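You operate a simulated robot arm through the tools that you are given. There is no shell and no other tool.

Carry out the task below with a simulated robot arm. There is one attempt and no reset: what you move stays moved.

Task
Two black circuit cards sit in each other's slots: change them over.
Fine: supply switch off first; one card out at a time, by way of the free slot; supply on again with GOOD lit.

The check looks at the end state, three seconds after you hand in, the way a careful person would. Anything else that was tipped, shoved, dropped, spilled or broken makes it a failure.

Robot
A 7-joint arm with a two-finger parallel gripper, fixed in place. Base frame: the origin is at the foot of the arm, x ahead of it, y to its left, z up. Units: cm, degrees, N and s.
With the tool pointing down near the work surface it reaches from about 10 to 36 cm from the base axis. Its first joint turns from -66.0 to 66.0 degrees. Payload 1.57 kg.
The TCP is the grasp point between the finger pads, 3 cm short of the fingertips. In the tool frame z runs along the fingers and y along their closing line. The gripper opens to 8 cm. The fingers are 1.7 cm wide and 1.2 cm thick; the gripper's body (4 by 8.2 cm) begins 8 cm behind the TCP.
Orientation is that of the tool frame in the base frame, as a unit quaternion [x, y, z, w]. With the fingers straight down and closing along the base's y, the tool's x points along the base's -x, its y along +y and its z along -z.

Tools
- The arm moves only by the tool step_arm. Its argument "moves" is a list of rows, each a list of 6 numbers: the shift along the tool's x, y, z in cm, then the turn, a rotation vector about the tool's x, y, z in degrees. In form: [[x, y, z, wx, wy, wz], ...]. A call has 1 to 20 rows; each row is the pose to reach, as a shift and turn from the pose commanded when the call began, along the tool's axes at that moment. "hand" is the finger opening in cm, from 0 to 8, set as the call begins (left out, the last holds). Each row takes 0.2 s and may step no farther than 5 cm and 8.6 degrees from the row before; otherwise, or with a gripper value out of range, the whole call is refused. Where a pose cannot be reached the arm comes as near as it can. A force on the tool above 50 N (or 10 N above the force at the start of the call, whichever is more), or a blocked arm, ends the call early, and 0.2 s more pass. The fingers move at their own pace (about 7.2 cm/s each) and stop on an object; they squeeze with about 23 N. The grip force told is the motor's: it shows also when the fingers shut on nothing. Time passes only in rows, and 0.2 s behind the last, so rows that repeat a pose let the fingers close. It gives the time, the measured TCP pose, the force on the tool (base axes), the opening and the grip force at its end, in the units of the frame above (readings bear some noise), with the torque about the TCP (base axes, N m) and any sound that the robot's microphone picked up.
- Cameras (640 x 400 px; columns grow to the right, rows downward): "scene" is fixed at [6.04, 43.16, 143.55]; the picture's right is [-0.75, -0.66, 0.00], its down [-0.31, 0.35, -0.88] and it looks along [0.58, -0.66, -0.47] (base axes); focal length 348 px, centre (320, 200). "wrist" rides on the gripper at [7.2, -0.7, -12.2] in the tool frame; the picture's right is [0.09, 1.00, 0.00], its down [-0.84, 0.08, -0.54] and it looks along [-0.54, 0.05, 0.84] (tool axes); focal length 238 px, centre (320, 200).
- camera(camera): a new picture of that camera. No time passes.
- probe_pixels(camera, pixels): for up to 12 pixels [column, row] of the newest picture of that camera ("zoom" is the newest enlarged one), the place [x, y, z] in the base frame of the surface seen there, good to about 0.2 cm. No time passes.
- enlarge(camera, box): a new picture of the part [left, top, right, bottom] of that camera's present view, enlarged. No time passes.
- sign_off(): hands the job in; it is judged then, once.

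Unless the task says otherwise, let go and move clear before handing in.

The tools are called after "Call:" as a command line: name --pt "numbers of a row" for each row, then --argument value for the rest, lists and objects as JSON in quotes. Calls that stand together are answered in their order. step_arm: Moves the arm, as the interface text tells. Its arguments: {"type":"object","properties":{"moves":{"type":"array"},"hand":{"type":"number"}},"required":["moves"]} The other tools are called the same way: camera (camera) takes a picture; probe_pixels (camera, pixels) gives the place of the surface under pixels of a picture; enlarge (camera, box) takes an enlarged picture of a part of a camera's view; sign_off () hands the job in.

At the start:

```text
time_s: 0.0
tcp_pos: [31.29, -5.35, 127.95]
ee_rot: [0.0, 1.0, 0.0, 0.0]
force: [-0.1, 0.1, -0.8]
torque: [0.01, -0.01, -0.01]
grip_width: 7.99
grasp_force: 0.0
```

scene: 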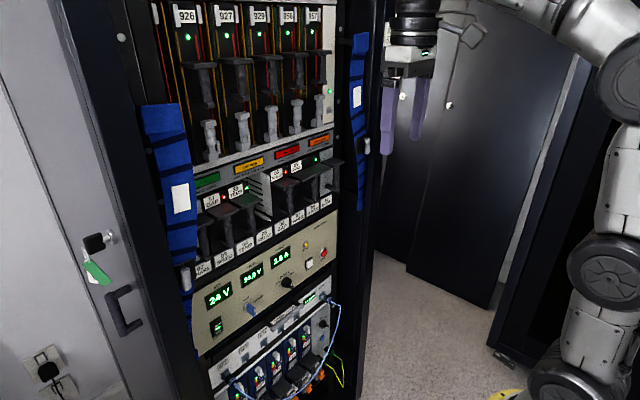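
wrist: 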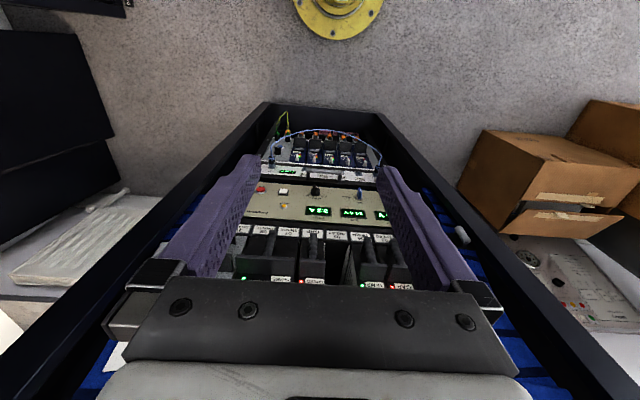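

The scene picture shows a rack with a card cage (about pixels 190-345, 130-270), and a supply below it with displays and a switch near (215, 325). I'll enlarge both areas to read the labels.

Call:
enlarge --camera "scene" --box '[180, 120, 350, 226]'

Call:
enlarge --camera "scene" --box '[180, 200, 350, 306]'

Call:
enlarge --camera "scene" --box '[180, 260, 350, 366]'

Call:
enlarge --camera "wrist" --box '[220, 170, 440, 308]'

```text
3.76 times, centred on (265, 173) of scene
```

zoom: 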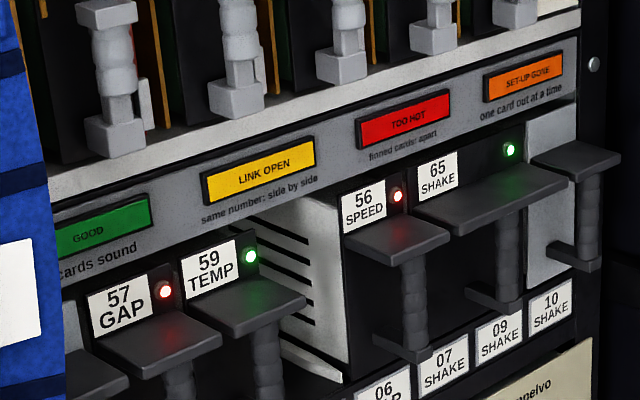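

```text
3.76 times, centred on (265, 253) of scene
```

zoom: 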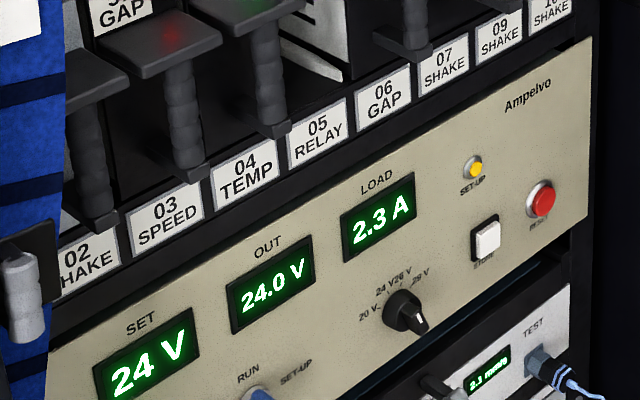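

```text
3.76 times, centred on (265, 313) of scene
```

zoom: 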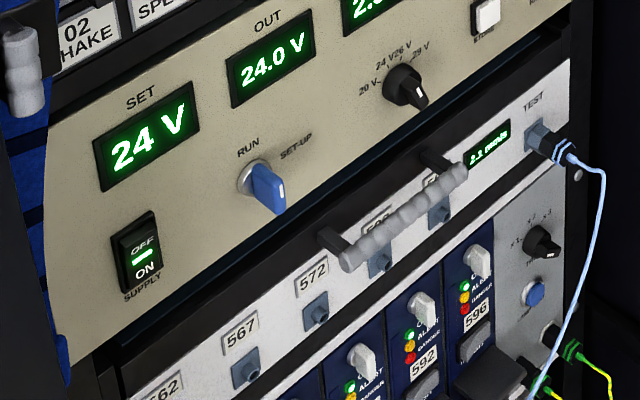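

```text
2.90 times, centred on (330, 239) of wrist
```

zoom: 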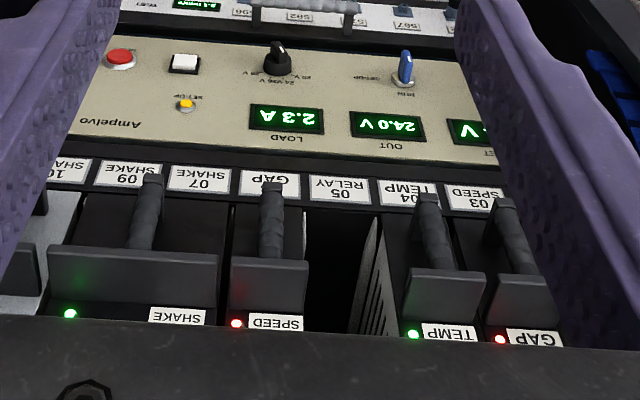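

The lamps show GOOD, and card 57 GAP (red) is in slot 03 SPEED while card 56 SPEED (red) is in slot 06 GAP. Slot 05 RELAY looks empty, so I'll probe these places for coordinates.

Call:
enlarge --camera "scene" --box '[180, 160, 350, 266]'

Call:
enlarge --camera "wrist" --box '[230, 220, 430, 300]'

Call:
probe_pixels --camera "scene" --pixels '[[217, 328], [215, 318], [218, 335], [250, 308], [290, 283], [310, 264], [325, 253], [305, 244], [220, 297], [252, 275], [281, 257], [250, 165]]'

```text
3.76 times, centred on (265, 213) of scene
```

zoom: 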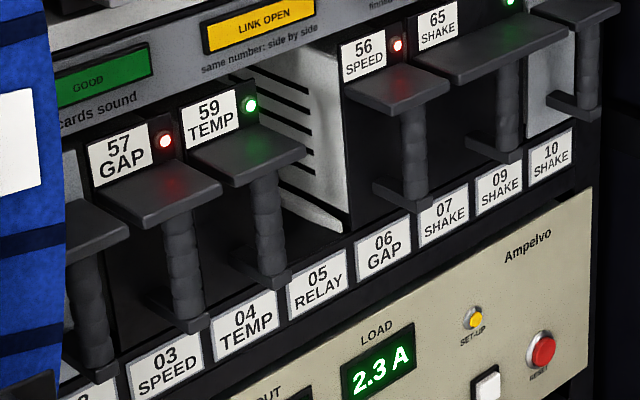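

```text
3.20 times, centred on (330, 260) of wrist
```

zoom: 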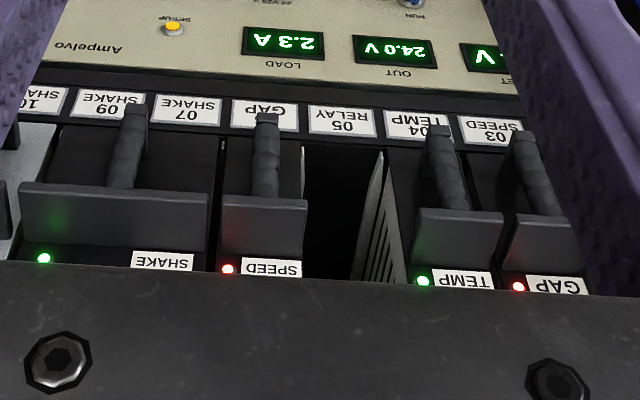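

```text
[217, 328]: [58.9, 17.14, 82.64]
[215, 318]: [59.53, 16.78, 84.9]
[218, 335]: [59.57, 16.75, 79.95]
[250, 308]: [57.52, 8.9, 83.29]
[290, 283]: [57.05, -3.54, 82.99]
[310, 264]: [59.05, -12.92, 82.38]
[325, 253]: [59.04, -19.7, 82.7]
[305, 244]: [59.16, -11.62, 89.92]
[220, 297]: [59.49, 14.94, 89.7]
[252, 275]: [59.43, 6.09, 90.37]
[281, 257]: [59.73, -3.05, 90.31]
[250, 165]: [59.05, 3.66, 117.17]
```

Slot 05 is empty between cards 59 and 56, with slotted plates on both sides, and the rack face is at x of about 59.5. I'll zoom further to get the handle shapes and the lamp states.

Call:
enlarge --camera "scene" --box '[190, 140, 340, 200]'

Call:
enlarge --camera "scene" --box '[190, 175, 270, 275]'

Call:
enlarge --camera "scene" --box '[195, 180, 275, 230]'

```text
4.27 times, centred on (265, 170) of scene
```

zoom: 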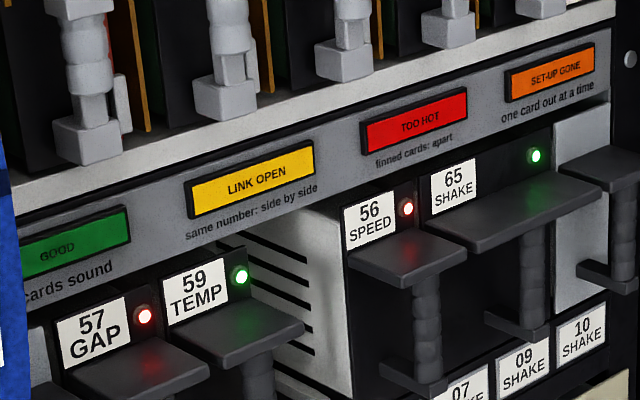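

```text
4.00 times, centred on (230, 225) of scene
```

zoom: 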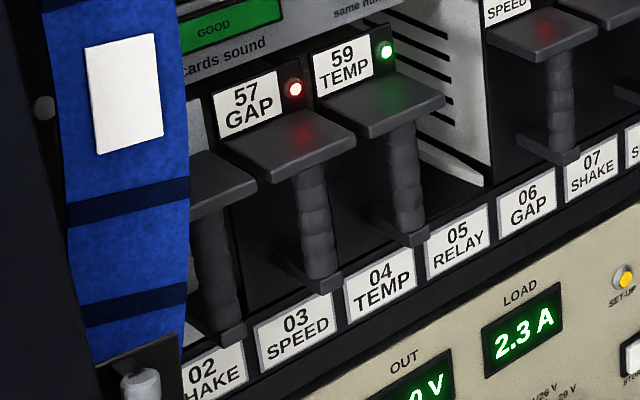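

```text
8.00 times, centred on (235, 205) of scene
```

zoom: 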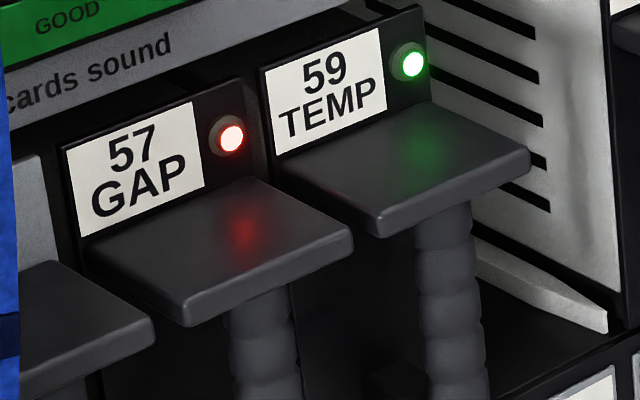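

GOOD is dark and the other three lamps look bright, so I'll compare them after power-off. Next I'll probe the handle of card 57 in the zoom.

Call:
probe_pixels --camera "zoom" --pixels '[[100, 243], [225, 185], [190, 310], [345, 238], [240, 230], [262, 345], [235, 370], [295, 330], [150, 165], [320, 150], [445, 250], [575, 150]]'

Call:
enlarge --camera "scene" --box '[205, 210, 285, 260]'

```text
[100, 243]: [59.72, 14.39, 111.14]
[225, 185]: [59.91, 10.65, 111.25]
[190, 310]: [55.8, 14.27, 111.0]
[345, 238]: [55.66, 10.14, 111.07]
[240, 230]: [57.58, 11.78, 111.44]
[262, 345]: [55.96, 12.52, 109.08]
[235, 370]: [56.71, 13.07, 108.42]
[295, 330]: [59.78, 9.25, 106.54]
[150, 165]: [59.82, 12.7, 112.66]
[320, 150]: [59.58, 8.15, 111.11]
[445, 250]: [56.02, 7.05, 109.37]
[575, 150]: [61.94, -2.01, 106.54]
```

```text
8.00 times, centred on (245, 235) of scene
```

zoom: 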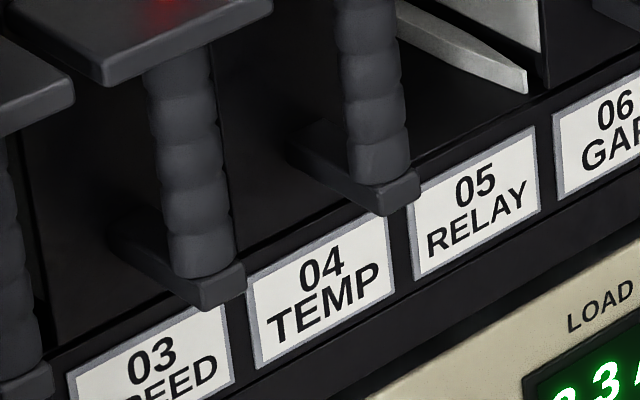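

The shelf of card 57 spans y of about 10.1 to 14.4 at z = 111, with its grip below at x of about 56.5. I'll probe the obstacles (blue straps, upper handles, rack frame, latch at (185, 280)) and the other card handles.

Call:
probe_pixels --camera "scene" --pixels '[[165, 130], [180, 200], [178, 240], [185, 280], [358, 100], [205, 85], [210, 145], [120, 330], [95, 242], [122, 310], [335, 165], [308, 300]]'

Call:
probe_pixels --camera "zoom" --pixels '[[185, 120], [190, 240], [210, 290], [125, 240], [240, 275], [370, 100], [375, 160], [385, 205], [300, 145], [415, 180], [330, 280], [475, 200]]'

```text
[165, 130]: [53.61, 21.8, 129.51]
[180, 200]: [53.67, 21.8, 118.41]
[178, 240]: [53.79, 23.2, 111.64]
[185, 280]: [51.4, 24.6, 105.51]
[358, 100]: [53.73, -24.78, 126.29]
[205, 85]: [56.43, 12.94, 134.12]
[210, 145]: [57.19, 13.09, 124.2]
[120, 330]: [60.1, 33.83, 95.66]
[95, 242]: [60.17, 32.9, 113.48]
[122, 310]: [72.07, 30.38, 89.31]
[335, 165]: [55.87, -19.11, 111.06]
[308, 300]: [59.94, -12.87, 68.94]
```

```text
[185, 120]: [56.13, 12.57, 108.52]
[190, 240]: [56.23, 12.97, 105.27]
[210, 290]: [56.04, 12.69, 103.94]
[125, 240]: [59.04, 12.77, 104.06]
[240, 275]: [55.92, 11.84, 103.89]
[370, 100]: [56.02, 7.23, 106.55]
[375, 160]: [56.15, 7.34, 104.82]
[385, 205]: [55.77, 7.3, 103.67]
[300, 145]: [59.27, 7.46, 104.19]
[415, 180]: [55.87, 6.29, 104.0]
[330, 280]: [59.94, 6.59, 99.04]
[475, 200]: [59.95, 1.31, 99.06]
```

Card 57's grip runs from z = 104.4 to 110.3 at x of about 56.6, y of about 12.1, and the blue straps stay at y > 21. I'll swing the tool to point at the rack (+x) with a clear standoff and look.

Call:
step_arm --pt "-0.9 1.5 2.5 0 -8.2 0" --pt "-1.8 3 5 0 -16.4 0" --pt "-2.7 4.5 7.5 0 -24.6 0" --pt "-3.6 6 10 0 -32.8 0" --pt "-4.5 7.5 12.5 0 -41 0" --pt "-5.4 9 15 0 -49.2 0" --pt "-6.3 10.5 17.5 0 -57.4 0" --pt "-7.2 12 20 0 -65.6 0" --pt "-8.1 13.5 22.5 0 -73.8 0" --pt "-9 15.5 25 0 -82 0" --pt "-9.7 17.35 27.95 0 -90 0" --pt "-9.7 17.35 27.95 0 -90 0" --hand 4

```text
time_s: 2.6
tcp_pos: [40.91, 12.02, 100.24]
ee_rot: [0.0, 0.707, 0.001, 0.708]
force: [-0.2, -0.2, 0.9]
torque: [0.0, -0.02, -0.05]
grip_width: 4.0
grasp_force: 0.1
```

The tool now points along +x at [40.9, 12.0, 100.2], with no contact force. I'll look with both cameras.

Call:
camera --camera "wrist"

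Call:
camera --camera "scene"

```text
taken
```

wrist: 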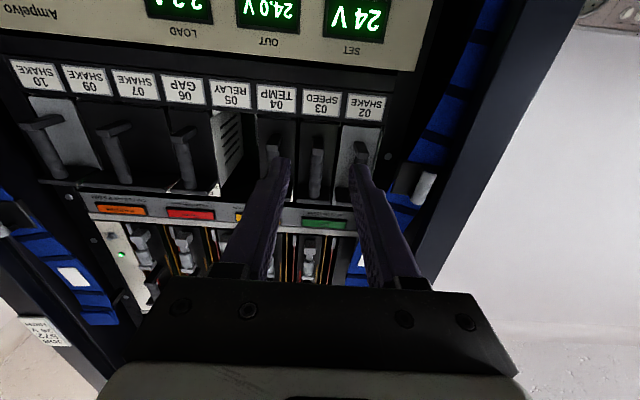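

```text
taken
```

scene: 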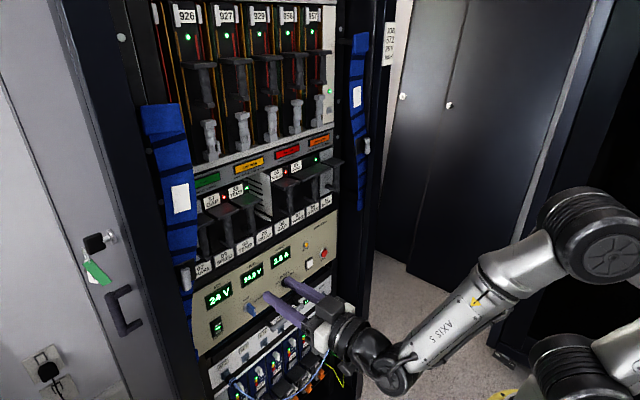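

The wrist view shows slots 10 to 02 from left to right, with the empty slot 05 near (238, 150). I'll enlarge and probe there.

Call:
enlarge --camera "wrist" --box '[160, 80, 400, 230]'

Call:
enlarge --camera "wrist" --box '[220, 0, 420, 60]'

Call:
enlarge --camera "scene" --box '[195, 295, 255, 345]'

```text
2.67 times, centred on (280, 155) of wrist
```

zoom: 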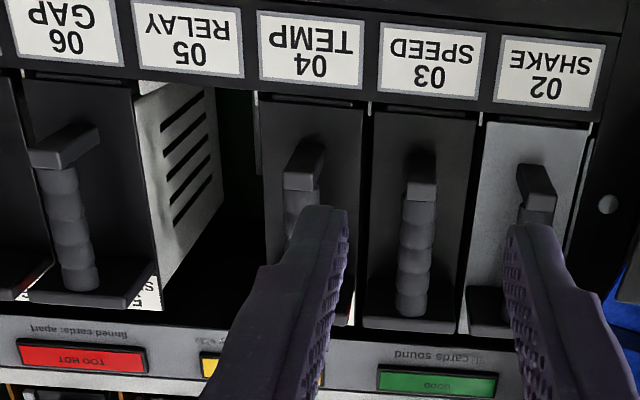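

```text
3.20 times, centred on (320, 30) of wrist
```

zoom: 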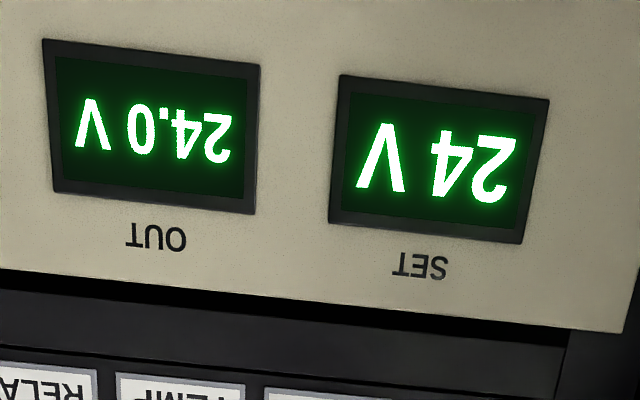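

```text
8.00 times, centred on (225, 320) of scene
```

zoom: 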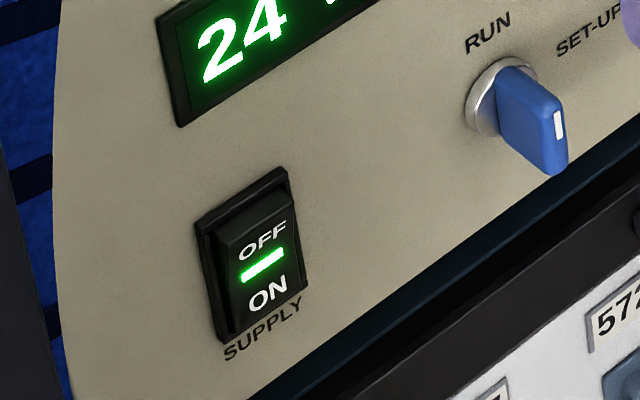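

The rocker shows OFF on top and ON below with a lit bar, and its upper half protrudes, so ON is pressed in. I'll probe its surface before pushing the OFF half.

Call:
probe_pixels --camera "zoom" --pixels '[[250, 215], [262, 240], [262, 265], [268, 295], [270, 318], [225, 235], [285, 200], [235, 270], [300, 285], [330, 250], [225, 330], [285, 175]]'

Call:
enlarge --camera "wrist" --box '[160, 80, 400, 230]'

```text
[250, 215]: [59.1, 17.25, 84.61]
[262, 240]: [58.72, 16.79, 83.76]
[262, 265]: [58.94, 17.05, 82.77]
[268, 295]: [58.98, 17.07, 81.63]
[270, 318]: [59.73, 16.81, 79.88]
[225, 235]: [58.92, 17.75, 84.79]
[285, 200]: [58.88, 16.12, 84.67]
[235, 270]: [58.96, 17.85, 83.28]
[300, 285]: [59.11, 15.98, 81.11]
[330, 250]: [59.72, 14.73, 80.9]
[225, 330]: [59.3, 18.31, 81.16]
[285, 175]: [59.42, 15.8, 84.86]
```

```text
2.67 times, centred on (280, 155) of wrist
```

zoom: 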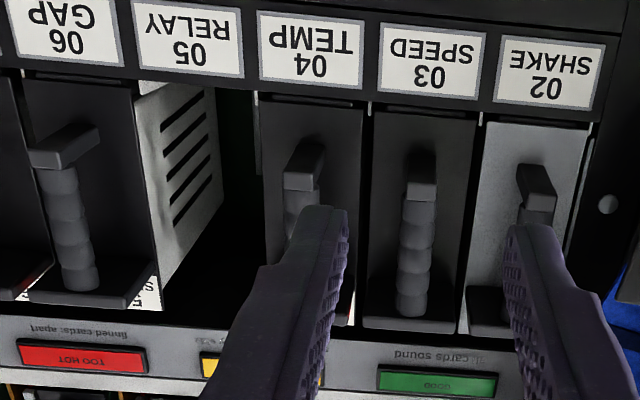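

The rocker is centred at y of about 17.0, z of about 82.9, with its upper half at x of about 58.7. I'll set the fingers 2 cm apart so the left finger lines up with the OFF half, and stop short of contact.

Call:
step_arm --pt "4 0.9 0 0 0 0" --pt "8 1.8 0 0 0 0" --pt "12 2.6 0 0 0 0" --pt "15.8 3.4 0 0 0 0" --pt "15.8 3.4 4 0 0 0" --pt "15.8 3.4 8 0 0 0" --pt "15.8 3.4 11 0 0 0" --pt "15.8 3.4 13 0 0 0" --pt "15.8 3.4 13 0 0 0" --hand 2

Call:
camera --camera "wrist"

Call:
enlarge --camera "scene" --box '[180, 280, 276, 340]'

```text
time_s: 4.6
tcp_pos: [54.05, 15.52, 84.38]
ee_rot: [0.0, 0.707, 0.0, 0.707]
force: [0.6, -0.9, 0.1]
torque: [0.01, -0.02, 0.03]
grip_width: 2.01
grasp_force: 0.2
out of reach, approached as far as the arm can: row 3, 4, 5
```

```text
taken
```

wrist: 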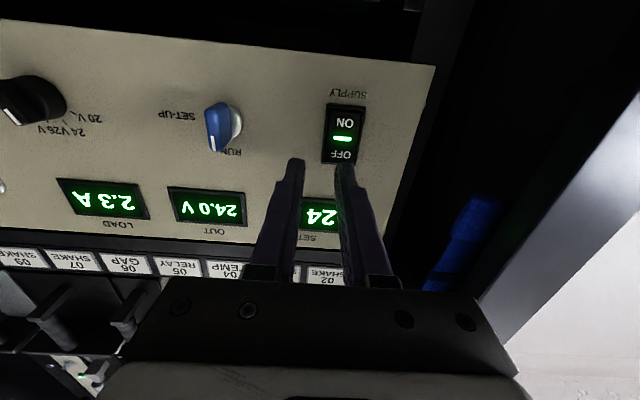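

```text
6.67 times, centred on (228, 310) of scene
```

zoom: 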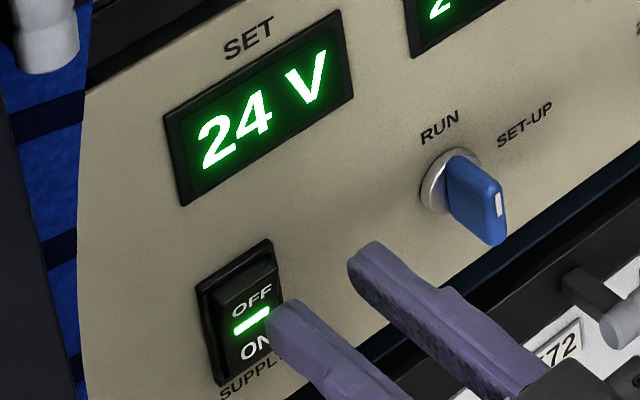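

The left fingertip is about 2 cm in front of the OFF half with no contact. I'll push forward slowly until the rocker flips.

Call:
step_arm --pt "0 0 0.8 0 0 0" --pt "0 0 1.4 0 0 0" --pt "0 0 1.7 0 0 0" --pt "0 0 2.0 0 0 0" --pt "0 0 2.2 0 0 0"

Call:
enlarge --camera "scene" --box '[180, 240, 340, 340]'

```text
time_s: 6.0
tcp_pos: [56.02, 15.63, 84.27]
ee_rot: [0.0, 0.706, 0.0, 0.708]
force: [-20.0, -1.6, 9.5]
torque: [0.15, -0.09, 0.16]
grip_width: 1.83
grasp_force: 0.1
stopped in row 5: the force on the tool passed its limit at 52 N (the readings are from after the stop); the commanded pose is now the measured one
```

```text
4.00 times, centred on (260, 290) of scene
```

zoom: 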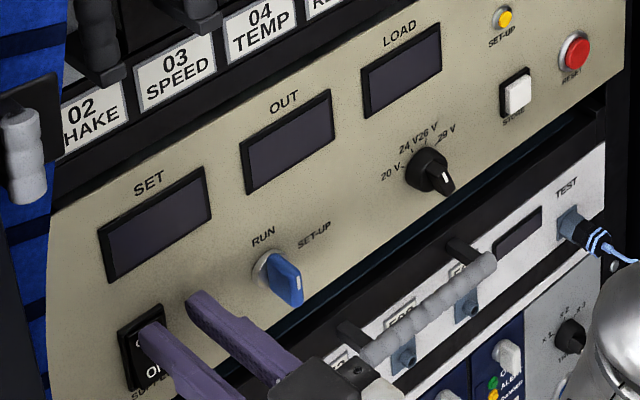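

All displays are dark, so the supply is off. I'll back off along -x and look at the lamps and cards.

Call:
step_arm --pt "0 0 -1.5 0 0 0" --pt "0 0 -5 0 0 0" --pt "-3 0 -7.5 0 0 0" --pt "-7 -1 -9 0 0 0" --pt "-11 -2.5 -10 0 0 0" --pt "-15 -3.4 -11 0 0 0" --pt "-15 -3.4 -11 0 0 0" --hand 4

Call:
camera --camera "scene"

Call:
enlarge --camera "scene" --box '[190, 130, 350, 230]'

Call:
enlarge --camera "scene" --box '[180, 240, 340, 340]'

Call:
camera --camera "wrist"

```text
time_s: 7.6
tcp_pos: [45.07, 12.15, 99.3]
ee_rot: [-0.001, 0.707, 0.0, 0.707]
force: [-0.1, 0.1, 0.4]
torque: [0.0, -0.01, -0.03]
grip_width: 3.99
grasp_force: 0.1
```

```text
taken
```

scene: 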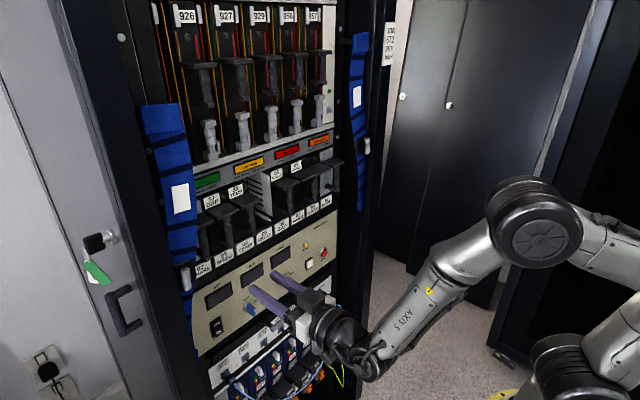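

```text
4.00 times, centred on (270, 180) of scene
```

zoom: 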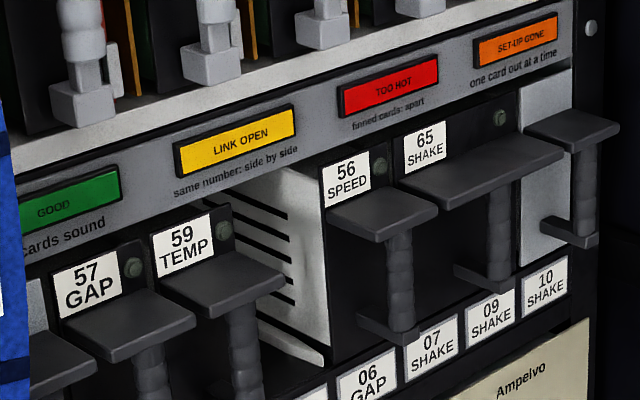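

```text
4.00 times, centred on (260, 290) of scene
```

zoom: 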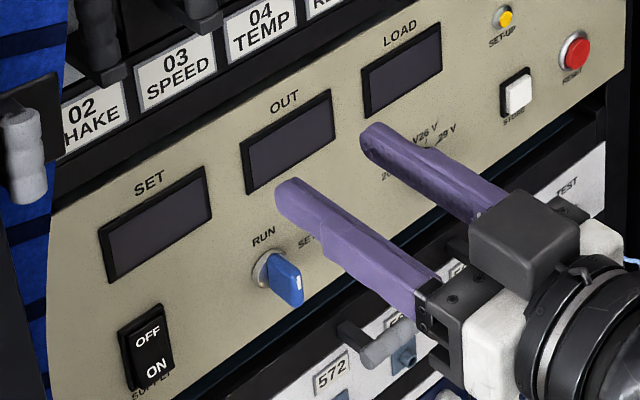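

```text
taken
```

wrist: 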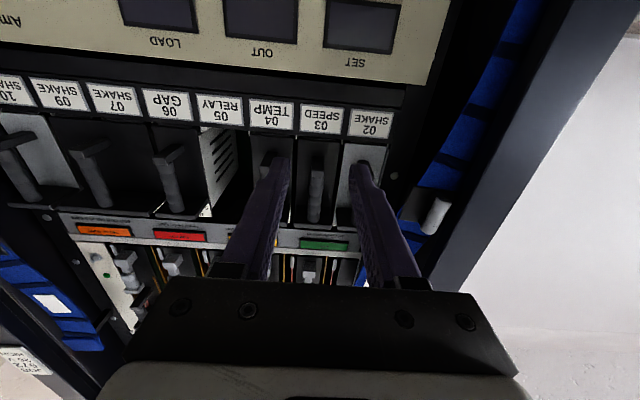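

Supply is off, all card LEDs are dark and the lamps are unlit. I'll zoom in on the slots from the wrist to measure the grips and panel edges.

Call:
enlarge --camera "wrist" --box '[270, 90, 400, 260]'

Call:
enlarge --camera "wrist" --box '[120, 80, 280, 230]'

```text
2.35 times, centred on (335, 175) of wrist
```

zoom: 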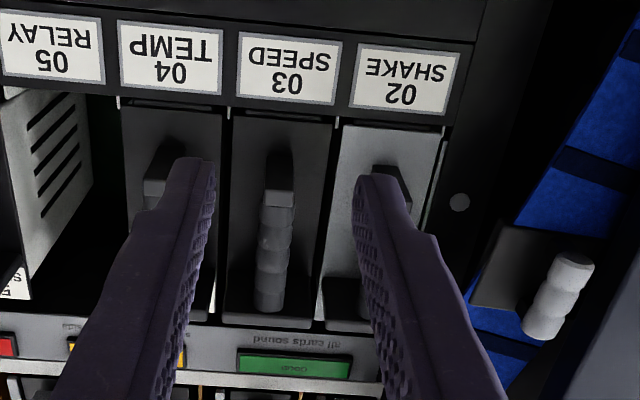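

```text
2.67 times, centred on (200, 155) of wrist
```

zoom: 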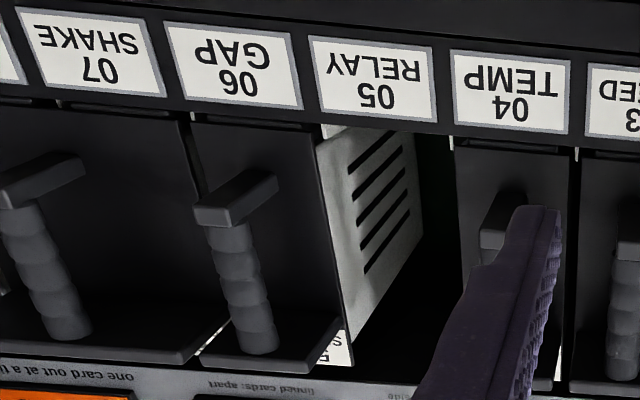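

Card 56 carries the slotted plate on its +y side. I'll probe label edges, panel edges and grips in this zoom.

Call:
probe_pixels --camera "zoom" --pixels '[[172, 60], [298, 75], [316, 75], [430, 85], [455, 90], [568, 98], [205, 160], [315, 160], [235, 210], [245, 300], [335, 130], [435, 250]]'

Call:
enlarge --camera "wrist" --box '[270, 90, 400, 260]'

Call:
probe_pixels --camera "zoom" --pixels '[[125, 60], [218, 65], [242, 65], [338, 75], [352, 80], [455, 80], [238, 150], [325, 150], [340, 150], [275, 195], [272, 230], [270, 290]]'

```text
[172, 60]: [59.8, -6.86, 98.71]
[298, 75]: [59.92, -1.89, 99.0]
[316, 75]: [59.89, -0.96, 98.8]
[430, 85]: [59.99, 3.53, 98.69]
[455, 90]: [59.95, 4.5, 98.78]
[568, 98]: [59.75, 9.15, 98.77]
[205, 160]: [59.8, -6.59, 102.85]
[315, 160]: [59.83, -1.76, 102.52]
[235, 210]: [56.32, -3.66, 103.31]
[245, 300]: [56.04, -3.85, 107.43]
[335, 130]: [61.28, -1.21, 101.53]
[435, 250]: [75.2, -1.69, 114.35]
```

```text
2.35 times, centred on (335, 175) of wrist
```

zoom: 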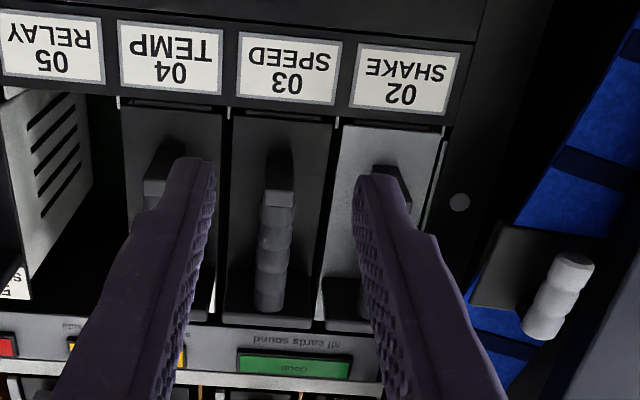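

```text
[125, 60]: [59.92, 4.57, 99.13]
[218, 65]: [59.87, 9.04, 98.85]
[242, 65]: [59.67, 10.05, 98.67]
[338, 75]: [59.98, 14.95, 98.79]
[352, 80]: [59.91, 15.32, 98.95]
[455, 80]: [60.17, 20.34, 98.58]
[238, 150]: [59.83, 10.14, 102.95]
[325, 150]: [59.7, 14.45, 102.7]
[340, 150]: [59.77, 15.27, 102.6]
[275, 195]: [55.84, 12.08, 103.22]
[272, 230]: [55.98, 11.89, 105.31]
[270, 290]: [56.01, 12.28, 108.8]
```

Slot centres come out at y of about 12.3 (03), 6.8 (04), 1.3 (05) and -4.2 (06), a pitch of 5.5 cm. Before gripping I'll check that the arm can retract far enough at z = 109 for a full card pull-out and a sideways move.

Call:
step_arm --pt "-4.5 0 -1 0 0 0" --pt "-9.5 0 -2 0 0 0" --pt "-9.5 0 -5 0 0 0" --pt "-9.5 0 -8 0 0 0" --pt "-9.5 0 -10 0 0 0" --pt "-9.5 0 -12 0 0 0" --pt "-9.5 0 -14 0 0 0" --pt "-9.5 0 -16 0 0 0" --pt "-9.5 0 -16 0 0 0" --hand 4

```text
refused: row 2 steps farther than a row can; nothing moved
```

The call was refused because one row stepped slightly too far, and nothing moved. I'll repeat it with smaller steps.

Call:
step_arm --pt "-4.5 0 -1 0 0 0" --pt "-9 0 -2 0 0 0" --pt "-9.5 0 -5 0 0 0" --pt "-9.5 0 -8 0 0 0" --pt "-9.5 0 -10 0 0 0" --pt "-9.5 0 -12 0 0 0" --pt "-9.5 0 -14 0 0 0" --pt "-9.5 0 -16 0 0 0" --pt "-9.5 0 -16 0 0 0" --hand 4

```text
time_s: 9.6
tcp_pos: [28.93, 12.11, 108.76]
ee_rot: [-0.001, 0.707, 0.001, 0.708]
force: [0.1, 0.7, -0.5]
torque: [0.02, 0.02, 0.0]
grip_width: 4.02
grasp_force: 0.0
```

The arm reaches x = 29 at y = 12 without trouble. I'll now check y = 1.3 and y = -4.2 at the same retraction.

Call:
step_arm --pt "0 -4 1 0 0 0" --pt "0 -8 2 0 0 0" --pt "0 -11 3 0 0 0" --pt "0 -13.5 3 0 0 0" --pt "0 -16.3 3 0 0 0" --pt "0 -16.3 3 0 0 0"

Call:
camera --camera "wrist"

```text
time_s: 11.0
tcp_pos: [32.08, 1.58, 108.75]
ee_rot: [0.0, 0.707, 0.0, 0.707]
force: [0.4, 0.0, -0.4]
torque: [-0.01, 0.03, -0.02]
grip_width: 3.99
grasp_force: 0.0
out of reach, approached as far as the arm can: row 3, 4, 5, 6
```

```text
taken
```

wrist: 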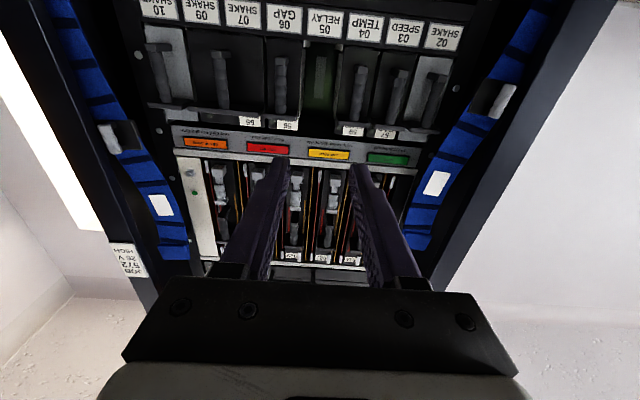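

At y of about 1.6 the limit is x of about 32. I'll probe the empty slot's depth at (320, 80) and check reach with a little less retraction.

Call:
enlarge --camera "wrist" --box '[230, 20, 400, 150]'

Call:
probe_pixels --camera "wrist" --pixels '[[320, 80], [322, 65], [318, 95], [318, 110], [308, 80], [332, 80], [320, 120]]'

Call:
step_arm --pt "0 0 2 0 0 0" --pt "0 0 4 0 0 0" --pt "0 0 4 0 0 0"

```text
3.08 times, centred on (315, 85) of wrist
```

zoom: 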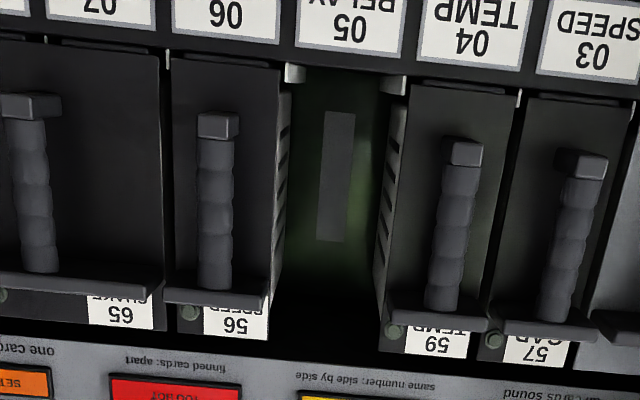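

```text
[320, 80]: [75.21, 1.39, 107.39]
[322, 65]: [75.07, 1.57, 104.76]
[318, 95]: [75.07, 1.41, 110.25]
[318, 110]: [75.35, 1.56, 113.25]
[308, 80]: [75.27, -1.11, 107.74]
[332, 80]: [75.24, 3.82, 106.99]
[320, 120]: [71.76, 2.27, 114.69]
```

```text
time_s: 11.8
tcp_pos: [36.23, 2.06, 108.65]
ee_rot: [0.0, 0.707, 0.0, 0.707]
force: [0.9, -0.1, 0.3]
torque: [0.03, 0.03, -0.01]
grip_width: 4.0
grasp_force: 0.1
out of reach, approached as far as the arm can: row 1, 2, 3
```

Reach got stuck near y = 2 here, and the backplane of slot 05 is at x of about 75.2. I'll move forward to x of about 45 and test y = -4.2, to find out where lateral moves work.

Call:
step_arm --pt "0 0 3 0 0 0" --pt "0 0 6 0 0 0" --pt "0 0 9 0 0 0" --pt "0 0 9 0 0 0"

```text
time_s: 12.8
tcp_pos: [44.75, 4.03, 108.87]
ee_rot: [0.001, 0.707, -0.001, 0.707]
force: [0.8, 0.2, 0.6]
torque: [0.05, 0.04, -0.05]
grip_width: 4.02
grasp_force: 0.0
out of reach, approached as far as the arm can: row 1, 2, 3, 4
```

The arm still can't get right of y of about 4 with the tool held this way, so a joint may be near its limit. I'll look at its posture.

Call:
camera --camera "scene"

Call:
camera --camera "wrist"

```text
taken
```

scene: 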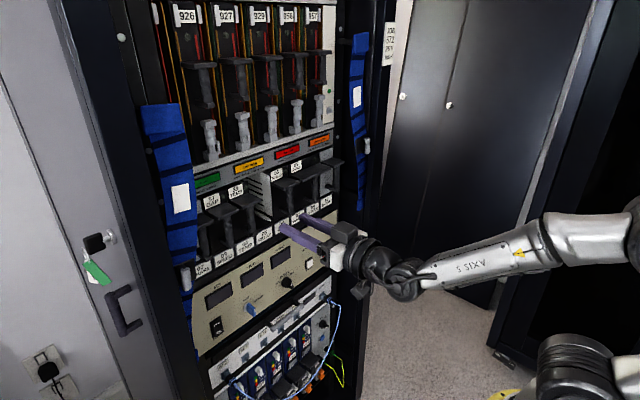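

```text
taken
```

wrist: 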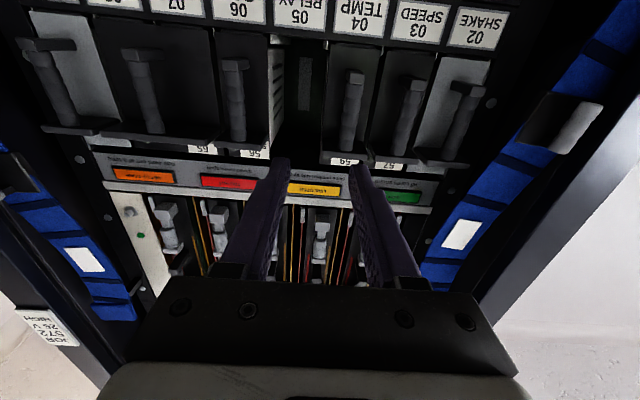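

The forearm now reaches in from the -y side. I'll probe a few points on the arm to understand its posture.

Call:
probe_pixels --camera "scene" --pixels '[[632, 225], [590, 240], [500, 265], [430, 280], [405, 290], [375, 262], [345, 250], [575, 370], [627, 370], [500, 395]]'

```text
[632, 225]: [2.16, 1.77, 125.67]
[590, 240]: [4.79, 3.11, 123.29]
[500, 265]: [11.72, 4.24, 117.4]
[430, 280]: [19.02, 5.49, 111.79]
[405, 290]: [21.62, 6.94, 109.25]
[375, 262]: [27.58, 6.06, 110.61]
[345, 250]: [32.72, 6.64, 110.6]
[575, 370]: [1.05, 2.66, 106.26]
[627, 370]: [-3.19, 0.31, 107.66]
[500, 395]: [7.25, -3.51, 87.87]
```

The elbow sits right above the base, so the deep retraction probably folded the arm into an awkward posture. I'll go back to y = 12, move forward to extend it, and then try the sideways move again.

Call:
step_arm --pt "0 4 0 0 0 0" --pt "0 8 1 0 0 0" --pt "0 12 3 0 0 0" --pt "0 16 5 0 0 0" --pt "0 16.3 5 0 0 0"

```text
time_s: 14.0
tcp_pos: [49.78, 20.41, 108.89]
ee_rot: [0.0, 0.707, 0.0, 0.707]
force: [0.1, -0.8, 0.1]
torque: [-0.02, 0.0, -0.01]
grip_width: 3.99
grasp_force: 0.1
```

The arm is back to normal at [49.8, 20.4, 108.9], with its tips clear of the straps. I'll sweep right slowly at x of about 49 to see whether y = -4.2 can be reached with the arm more extended.

Call:
step_arm --pt "0 -3 -1 0 0 0" --pt "0 -7 -1 0 0 0" --pt "0 -11 -1 0 0 0" --pt "0 -15 -1 0 0 0" --pt "0 -17 -1 0 0 0" --pt "0 -19.1 -1 0 0 0" --pt "0 -19.1 -1 0 0 0"

```text
time_s: 15.6
tcp_pos: [48.65, 4.4, 109.11]
ee_rot: [0.002, 0.707, -0.002, 0.707]
force: [-0.3, -0.4, 0.7]
torque: [0.04, 0.0, -0.02]
grip_width: 4.0
grasp_force: 0.1
out of reach, approached as far as the arm can: row 5, 6, 7
```

The limit at y of about 4 looks like a wrist axis near ±180°. I'll go back through the tool-down pose, return to y = 0, and then raise the tool in-plane so the wrist takes the other branch.

Call:
step_arm --pt "2.3 2.5 -2.6 0 0 0" --pt "4.7 5 -5.1 0 0 0" --pt "7 7.6 -7.65 0 0 0" --pt "4.64 7.6 -8.53 0 8.18 0" --pt "2.27 7.6 -9.41 0 16.36 0" --pt "-0.09 7.6 -10.3 0 24.54 0" --pt "-2.45 7.6 -11.18 0 32.72 0" --pt "-4.82 7.6 -12.06 0 40.9 0" --pt "-7.18 7.6 -12.94 0 49.08 0" --pt "-9.55 7.6 -13.82 0 57.26 0" --pt "-11.9 5 -14.7 0 65.44 0" --pt "-14.3 2 -15.6 0 73.62 0" --pt "-16.6 -1 -16.5 0 81.8 0" --pt "-19 -4.4 -17.35 0 90 0" --pt "-19 -4.4 -17.35 0 90 0"

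Call:
camera --camera "scene"

```text
time_s: 18.8
tcp_pos: [31.28, 0.15, 128.0]
ee_rot: [-0.001, 1.0, 0.0, 0.0]
force: [0.0, -0.2, -0.3]
torque: [0.01, 0.03, -0.01]
grip_width: 4.03
grasp_force: 0.0
```

```text
taken
```

scene: 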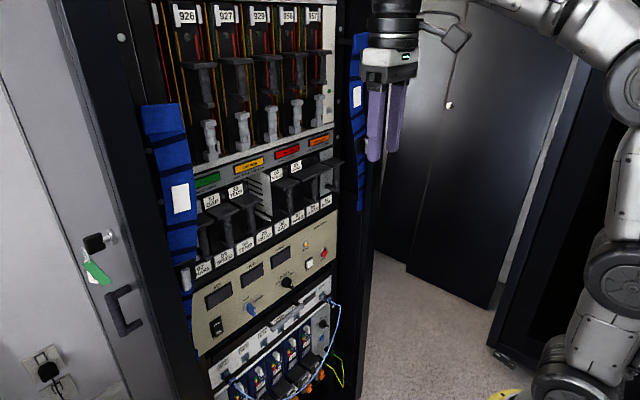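

The tool is back to pointing down at y = 0 with the arm in its original posture. I'll raise it to horizontal in the y = 0 plane while moving forward.

Call:
step_arm --pt "-1.25 0 1.9 0 -8.18 0" --pt "-2.5 0 3.8 0 -16.36 0" --pt "-3.75 0 5.7 0 -24.54 0" --pt "-5 0 7.6 0 -32.72 0" --pt "-6.25 0 9.5 0 -40.9 0" --pt "-7.5 0 11.4 0 -49.08 0" --pt "-8.75 0 13.3 0 -57.26 0" --pt "-10 0 15.2 0 -65.44 0" --pt "-11.25 0 17.1 0 -73.62 0" --pt "-12.5 0 19 0 -81.8 0" --pt "-13.7 0 21 0 -90 0" --pt "-13.7 0 21 0 -90 0"

```text
time_s: 21.4
tcp_pos: [44.91, 0.12, 107.03]
ee_rot: [0.0, 0.707, 0.0, 0.708]
force: [0.0, -0.1, 0.2]
torque: [-0.02, -0.02, -0.02]
grip_width: 3.99
grasp_force: 0.0
```

The arm now holds the forward pose at y = 0. I'll test y = -4.2 and then y = 12.3, including a retraction to x = 34.

Call:
step_arm --pt "-2 -4.2 0 0 0 0" --pt "-2 -4.2 -4 0 0 0" --pt "-2 -4.2 -8 0 0 0" --pt "-2 -4.2 -11 0 0 0" --pt "-2 -4.2 -11 0 0 0"

Call:
step_arm --pt "0 4 0 0 0 0" --pt "0 8 0 0 0 0" --pt "0 12 0 0 0 0" --pt "0 16.5 0 0 0 0" --pt "0 16.5 4 0 0 0" --pt "0 16.5 8 0 0 0" --pt "0 16.5 12 0 0 0" --pt "0 16.5 12 0 0 0"

```text
time_s: 22.6
tcp_pos: [33.94, -4.08, 109.13]
ee_rot: [0.0, 0.707, 0.0, 0.707]
force: [0.2, -0.3, 0.1]
torque: [0.05, -0.02, -0.01]
grip_width: 4.01
grasp_force: 0.0
```

```text
time_s: 24.4
tcp_pos: [45.93, 12.4, 109.01]
ee_rot: [-0.001, 0.706, 0.001, 0.708]
force: [0.0, -0.6, -0.8]
torque: [0.03, 0.0, -0.01]
grip_width: 4.01
grasp_force: 0.0
```

Everything is reachable in this branch, and I'm lined up with slot 03 at y = 12.3. I'll check the alignment to the grip of card 57 with the wrist camera.

Call:
camera --camera "wrist"

Call:
enlarge --camera "scene" --box '[190, 180, 290, 280]'

Call:
enlarge --camera "wrist" --box '[260, 60, 400, 190]'

```text
taken
```

wrist: 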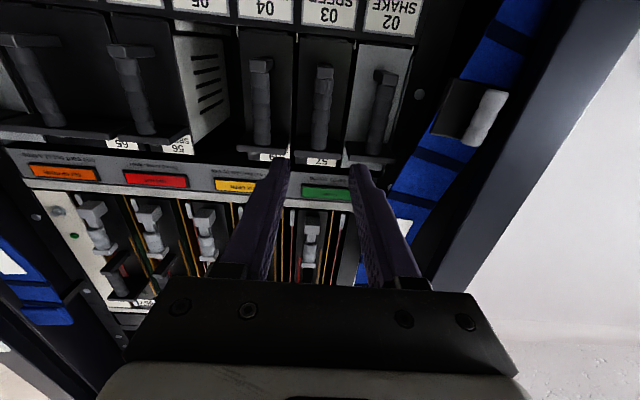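

```text
4.00 times, centred on (240, 230) of scene
```

zoom: 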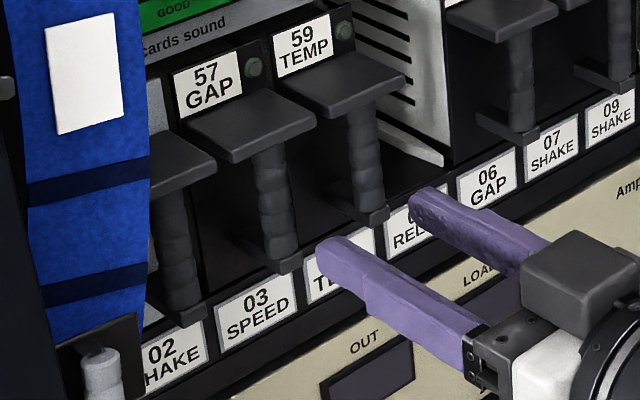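

```text
3.08 times, centred on (330, 125) of wrist
```

zoom: 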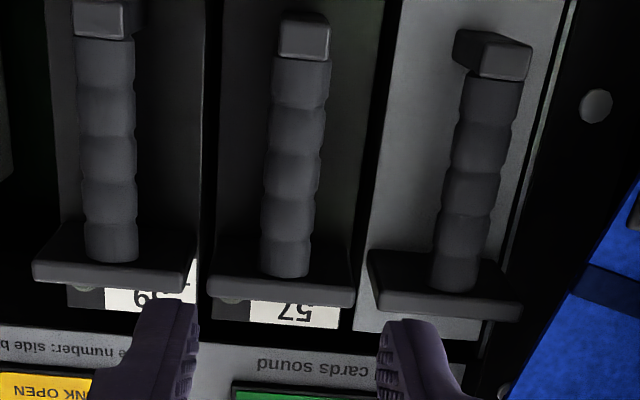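

The grip of card 57 sits between the fingers at zoom (290, 180). I'll probe the grip, the shelf underside and the panel for exact values.

Call:
probe_pixels --camera "zoom" --pixels '[[292, 250], [292, 215], [295, 130], [268, 230], [312, 230], [275, 290], [218, 285], [348, 300], [240, 270], [340, 272], [240, 150], [340, 150]]'

```text
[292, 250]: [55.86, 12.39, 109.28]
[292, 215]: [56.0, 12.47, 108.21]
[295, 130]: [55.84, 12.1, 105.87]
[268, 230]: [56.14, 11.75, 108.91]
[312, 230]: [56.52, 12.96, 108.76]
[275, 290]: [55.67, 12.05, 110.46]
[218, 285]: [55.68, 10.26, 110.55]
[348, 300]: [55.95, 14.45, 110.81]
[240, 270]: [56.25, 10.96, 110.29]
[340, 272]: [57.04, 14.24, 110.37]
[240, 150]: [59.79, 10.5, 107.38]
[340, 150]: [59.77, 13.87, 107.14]
```

The grip is centred at y = 12.33 with radius of about 0.75, and the shelf underside is at z = 110.3. I'll slide the open fingers in just under the shelf, with the tips about 0.6 short of the panel.

Call:
step_arm --pt "-0.3 0 3.5 0 0 0" --pt "-0.3 0 7 0 0 0" --pt "-0.3 0 9 0 0 0" --pt "-0.3 0 10.2 0 0 0" --pt "-0.3 0 10.2 0 0 0" --hand 3.6

Call:
camera --camera "wrist"

Call:
enlarge --camera "scene" --box '[190, 180, 290, 280]'

```text
time_s: 25.6
tcp_pos: [56.1, 12.33, 109.26]
ee_rot: [0.0, 0.706, 0.0, 0.708]
force: [0.6, -0.6, -0.4]
torque: [0.0, -0.02, 0.0]
grip_width: 3.62
grasp_force: 0.0
```

```text
taken
```

wrist: 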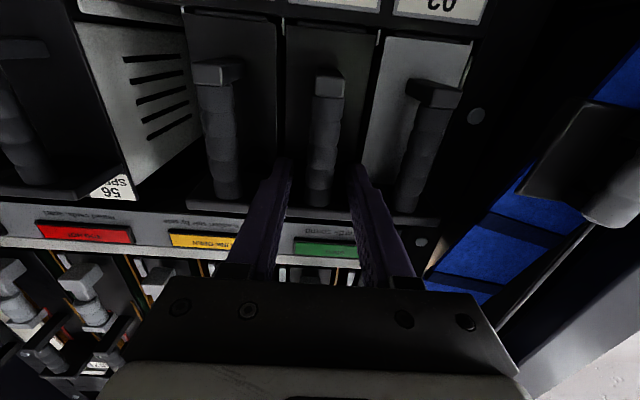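

```text
4.00 times, centred on (240, 230) of scene
```

zoom: 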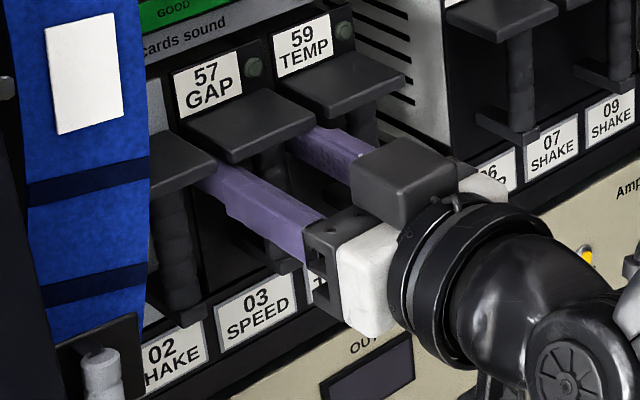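

The fingers straddle the grip of card 57 under its shelf with no contact. I'll creep up in small steps to feel the shelf underside before closing.

Call:
step_arm --pt "-0.1 0 0 0 0 0" --pt "-0.1 0 0 0 0 0"

Call:
step_arm --pt "-0.08 0 0 0 0 0" --pt "-0.08 0 0 0 0 0"

```text
time_s: 26.2
tcp_pos: [56.06, 12.4, 109.37]
ee_rot: [-0.001, 0.707, 0.0, 0.708]
force: [-0.1, -0.5, 0.0]
torque: [-0.03, 0.01, 0.01]
grip_width: 3.58
grasp_force: 0.0
```

```text
time_s: 26.8
tcp_pos: [56.05, 12.42, 109.45]
ee_rot: [-0.001, 0.706, 0.0, 0.708]
force: [0.2, -1.0, 0.2]
torque: [-0.01, -0.01, 0.01]
grip_width: 3.63
grasp_force: 0.1
```

There's no contact yet at z = 109.45, so I'll keep creeping up.

Call:
step_arm --pt "-0.08 0 0 0 0 0" --pt "-0.08 0 0 0 0 0"

Call:
step_arm --pt "-0.08 0 0 0 0 0" --pt "-0.08 0 0 0 0 0"

```text
time_s: 27.4
tcp_pos: [56.11, 12.28, 109.44]
ee_rot: [-0.002, 0.707, 0.002, 0.707]
force: [-0.4, 0.2, -0.3]
torque: [0.01, 0.04, 0.01]
grip_width: 3.61
grasp_force: 0.3
```

```text
time_s: 28.0
tcp_pos: [56.04, 12.43, 109.58]
ee_rot: [-0.001, 0.707, 0.0, 0.707]
force: [0.7, 1.1, -1.9]
torque: [0.02, 0.07, -0.01]
grip_width: 3.6
grasp_force: 0.1
```

Fz of -1.9 N hints at first contact with the shelf. I'll close on the grip now.

Call:
step_arm --pt "0 0 0 0 0 0" --pt "0 0 0 0 0 0" --pt "0 0 0 0 0 0" --hand 0

Call:
camera --camera "wrist"

```text
time_s: 28.8
tcp_pos: [56.0, 12.33, 109.64]
ee_rot: [-0.001, 0.708, 0.002, 0.707]
force: [0.2, 0.2, 0.5]
torque: [0.01, 0.11, -0.02]
grip_width: 1.66
grasp_force: 22.8
```

```text
taken
```

wrist: 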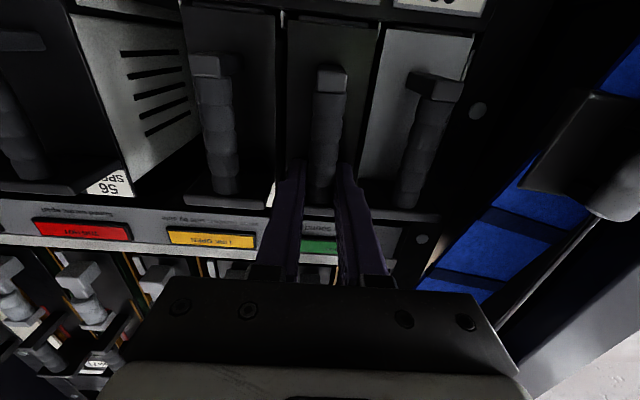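

The grip is held at 1.66 cm with 22.8 N. I'll start the pull with small steps and watch the force.

Call:
step_arm --pt "0 0 -0.3 0 0 0" --pt "0 0 -0.6 0 0 0" --pt "0 0 -1.0 0 0 0" --pt "0 0 -1.0 0 0 0"

Call:
enlarge --camera "scene" --box '[190, 180, 290, 280]'

```text
time_s: 29.8
tcp_pos: [55.13, 12.46, 109.61]
ee_rot: [-0.001, 0.707, 0.0, 0.707]
force: [-0.7, 0.3, -0.6]
torque: [0.0, 0.15, -0.02]
grip_width: 1.66
grasp_force: 23.2
```

```text
4.00 times, centred on (240, 230) of scene
```

zoom: 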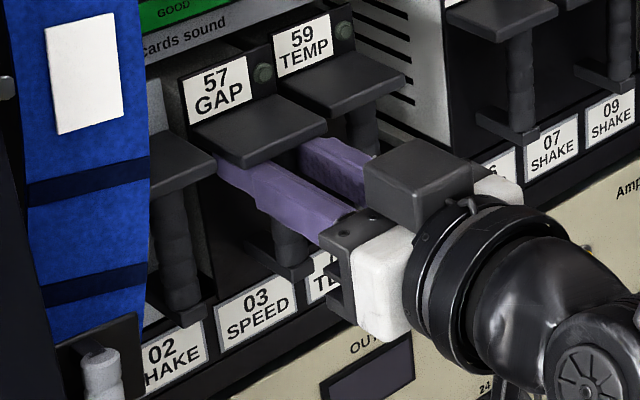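

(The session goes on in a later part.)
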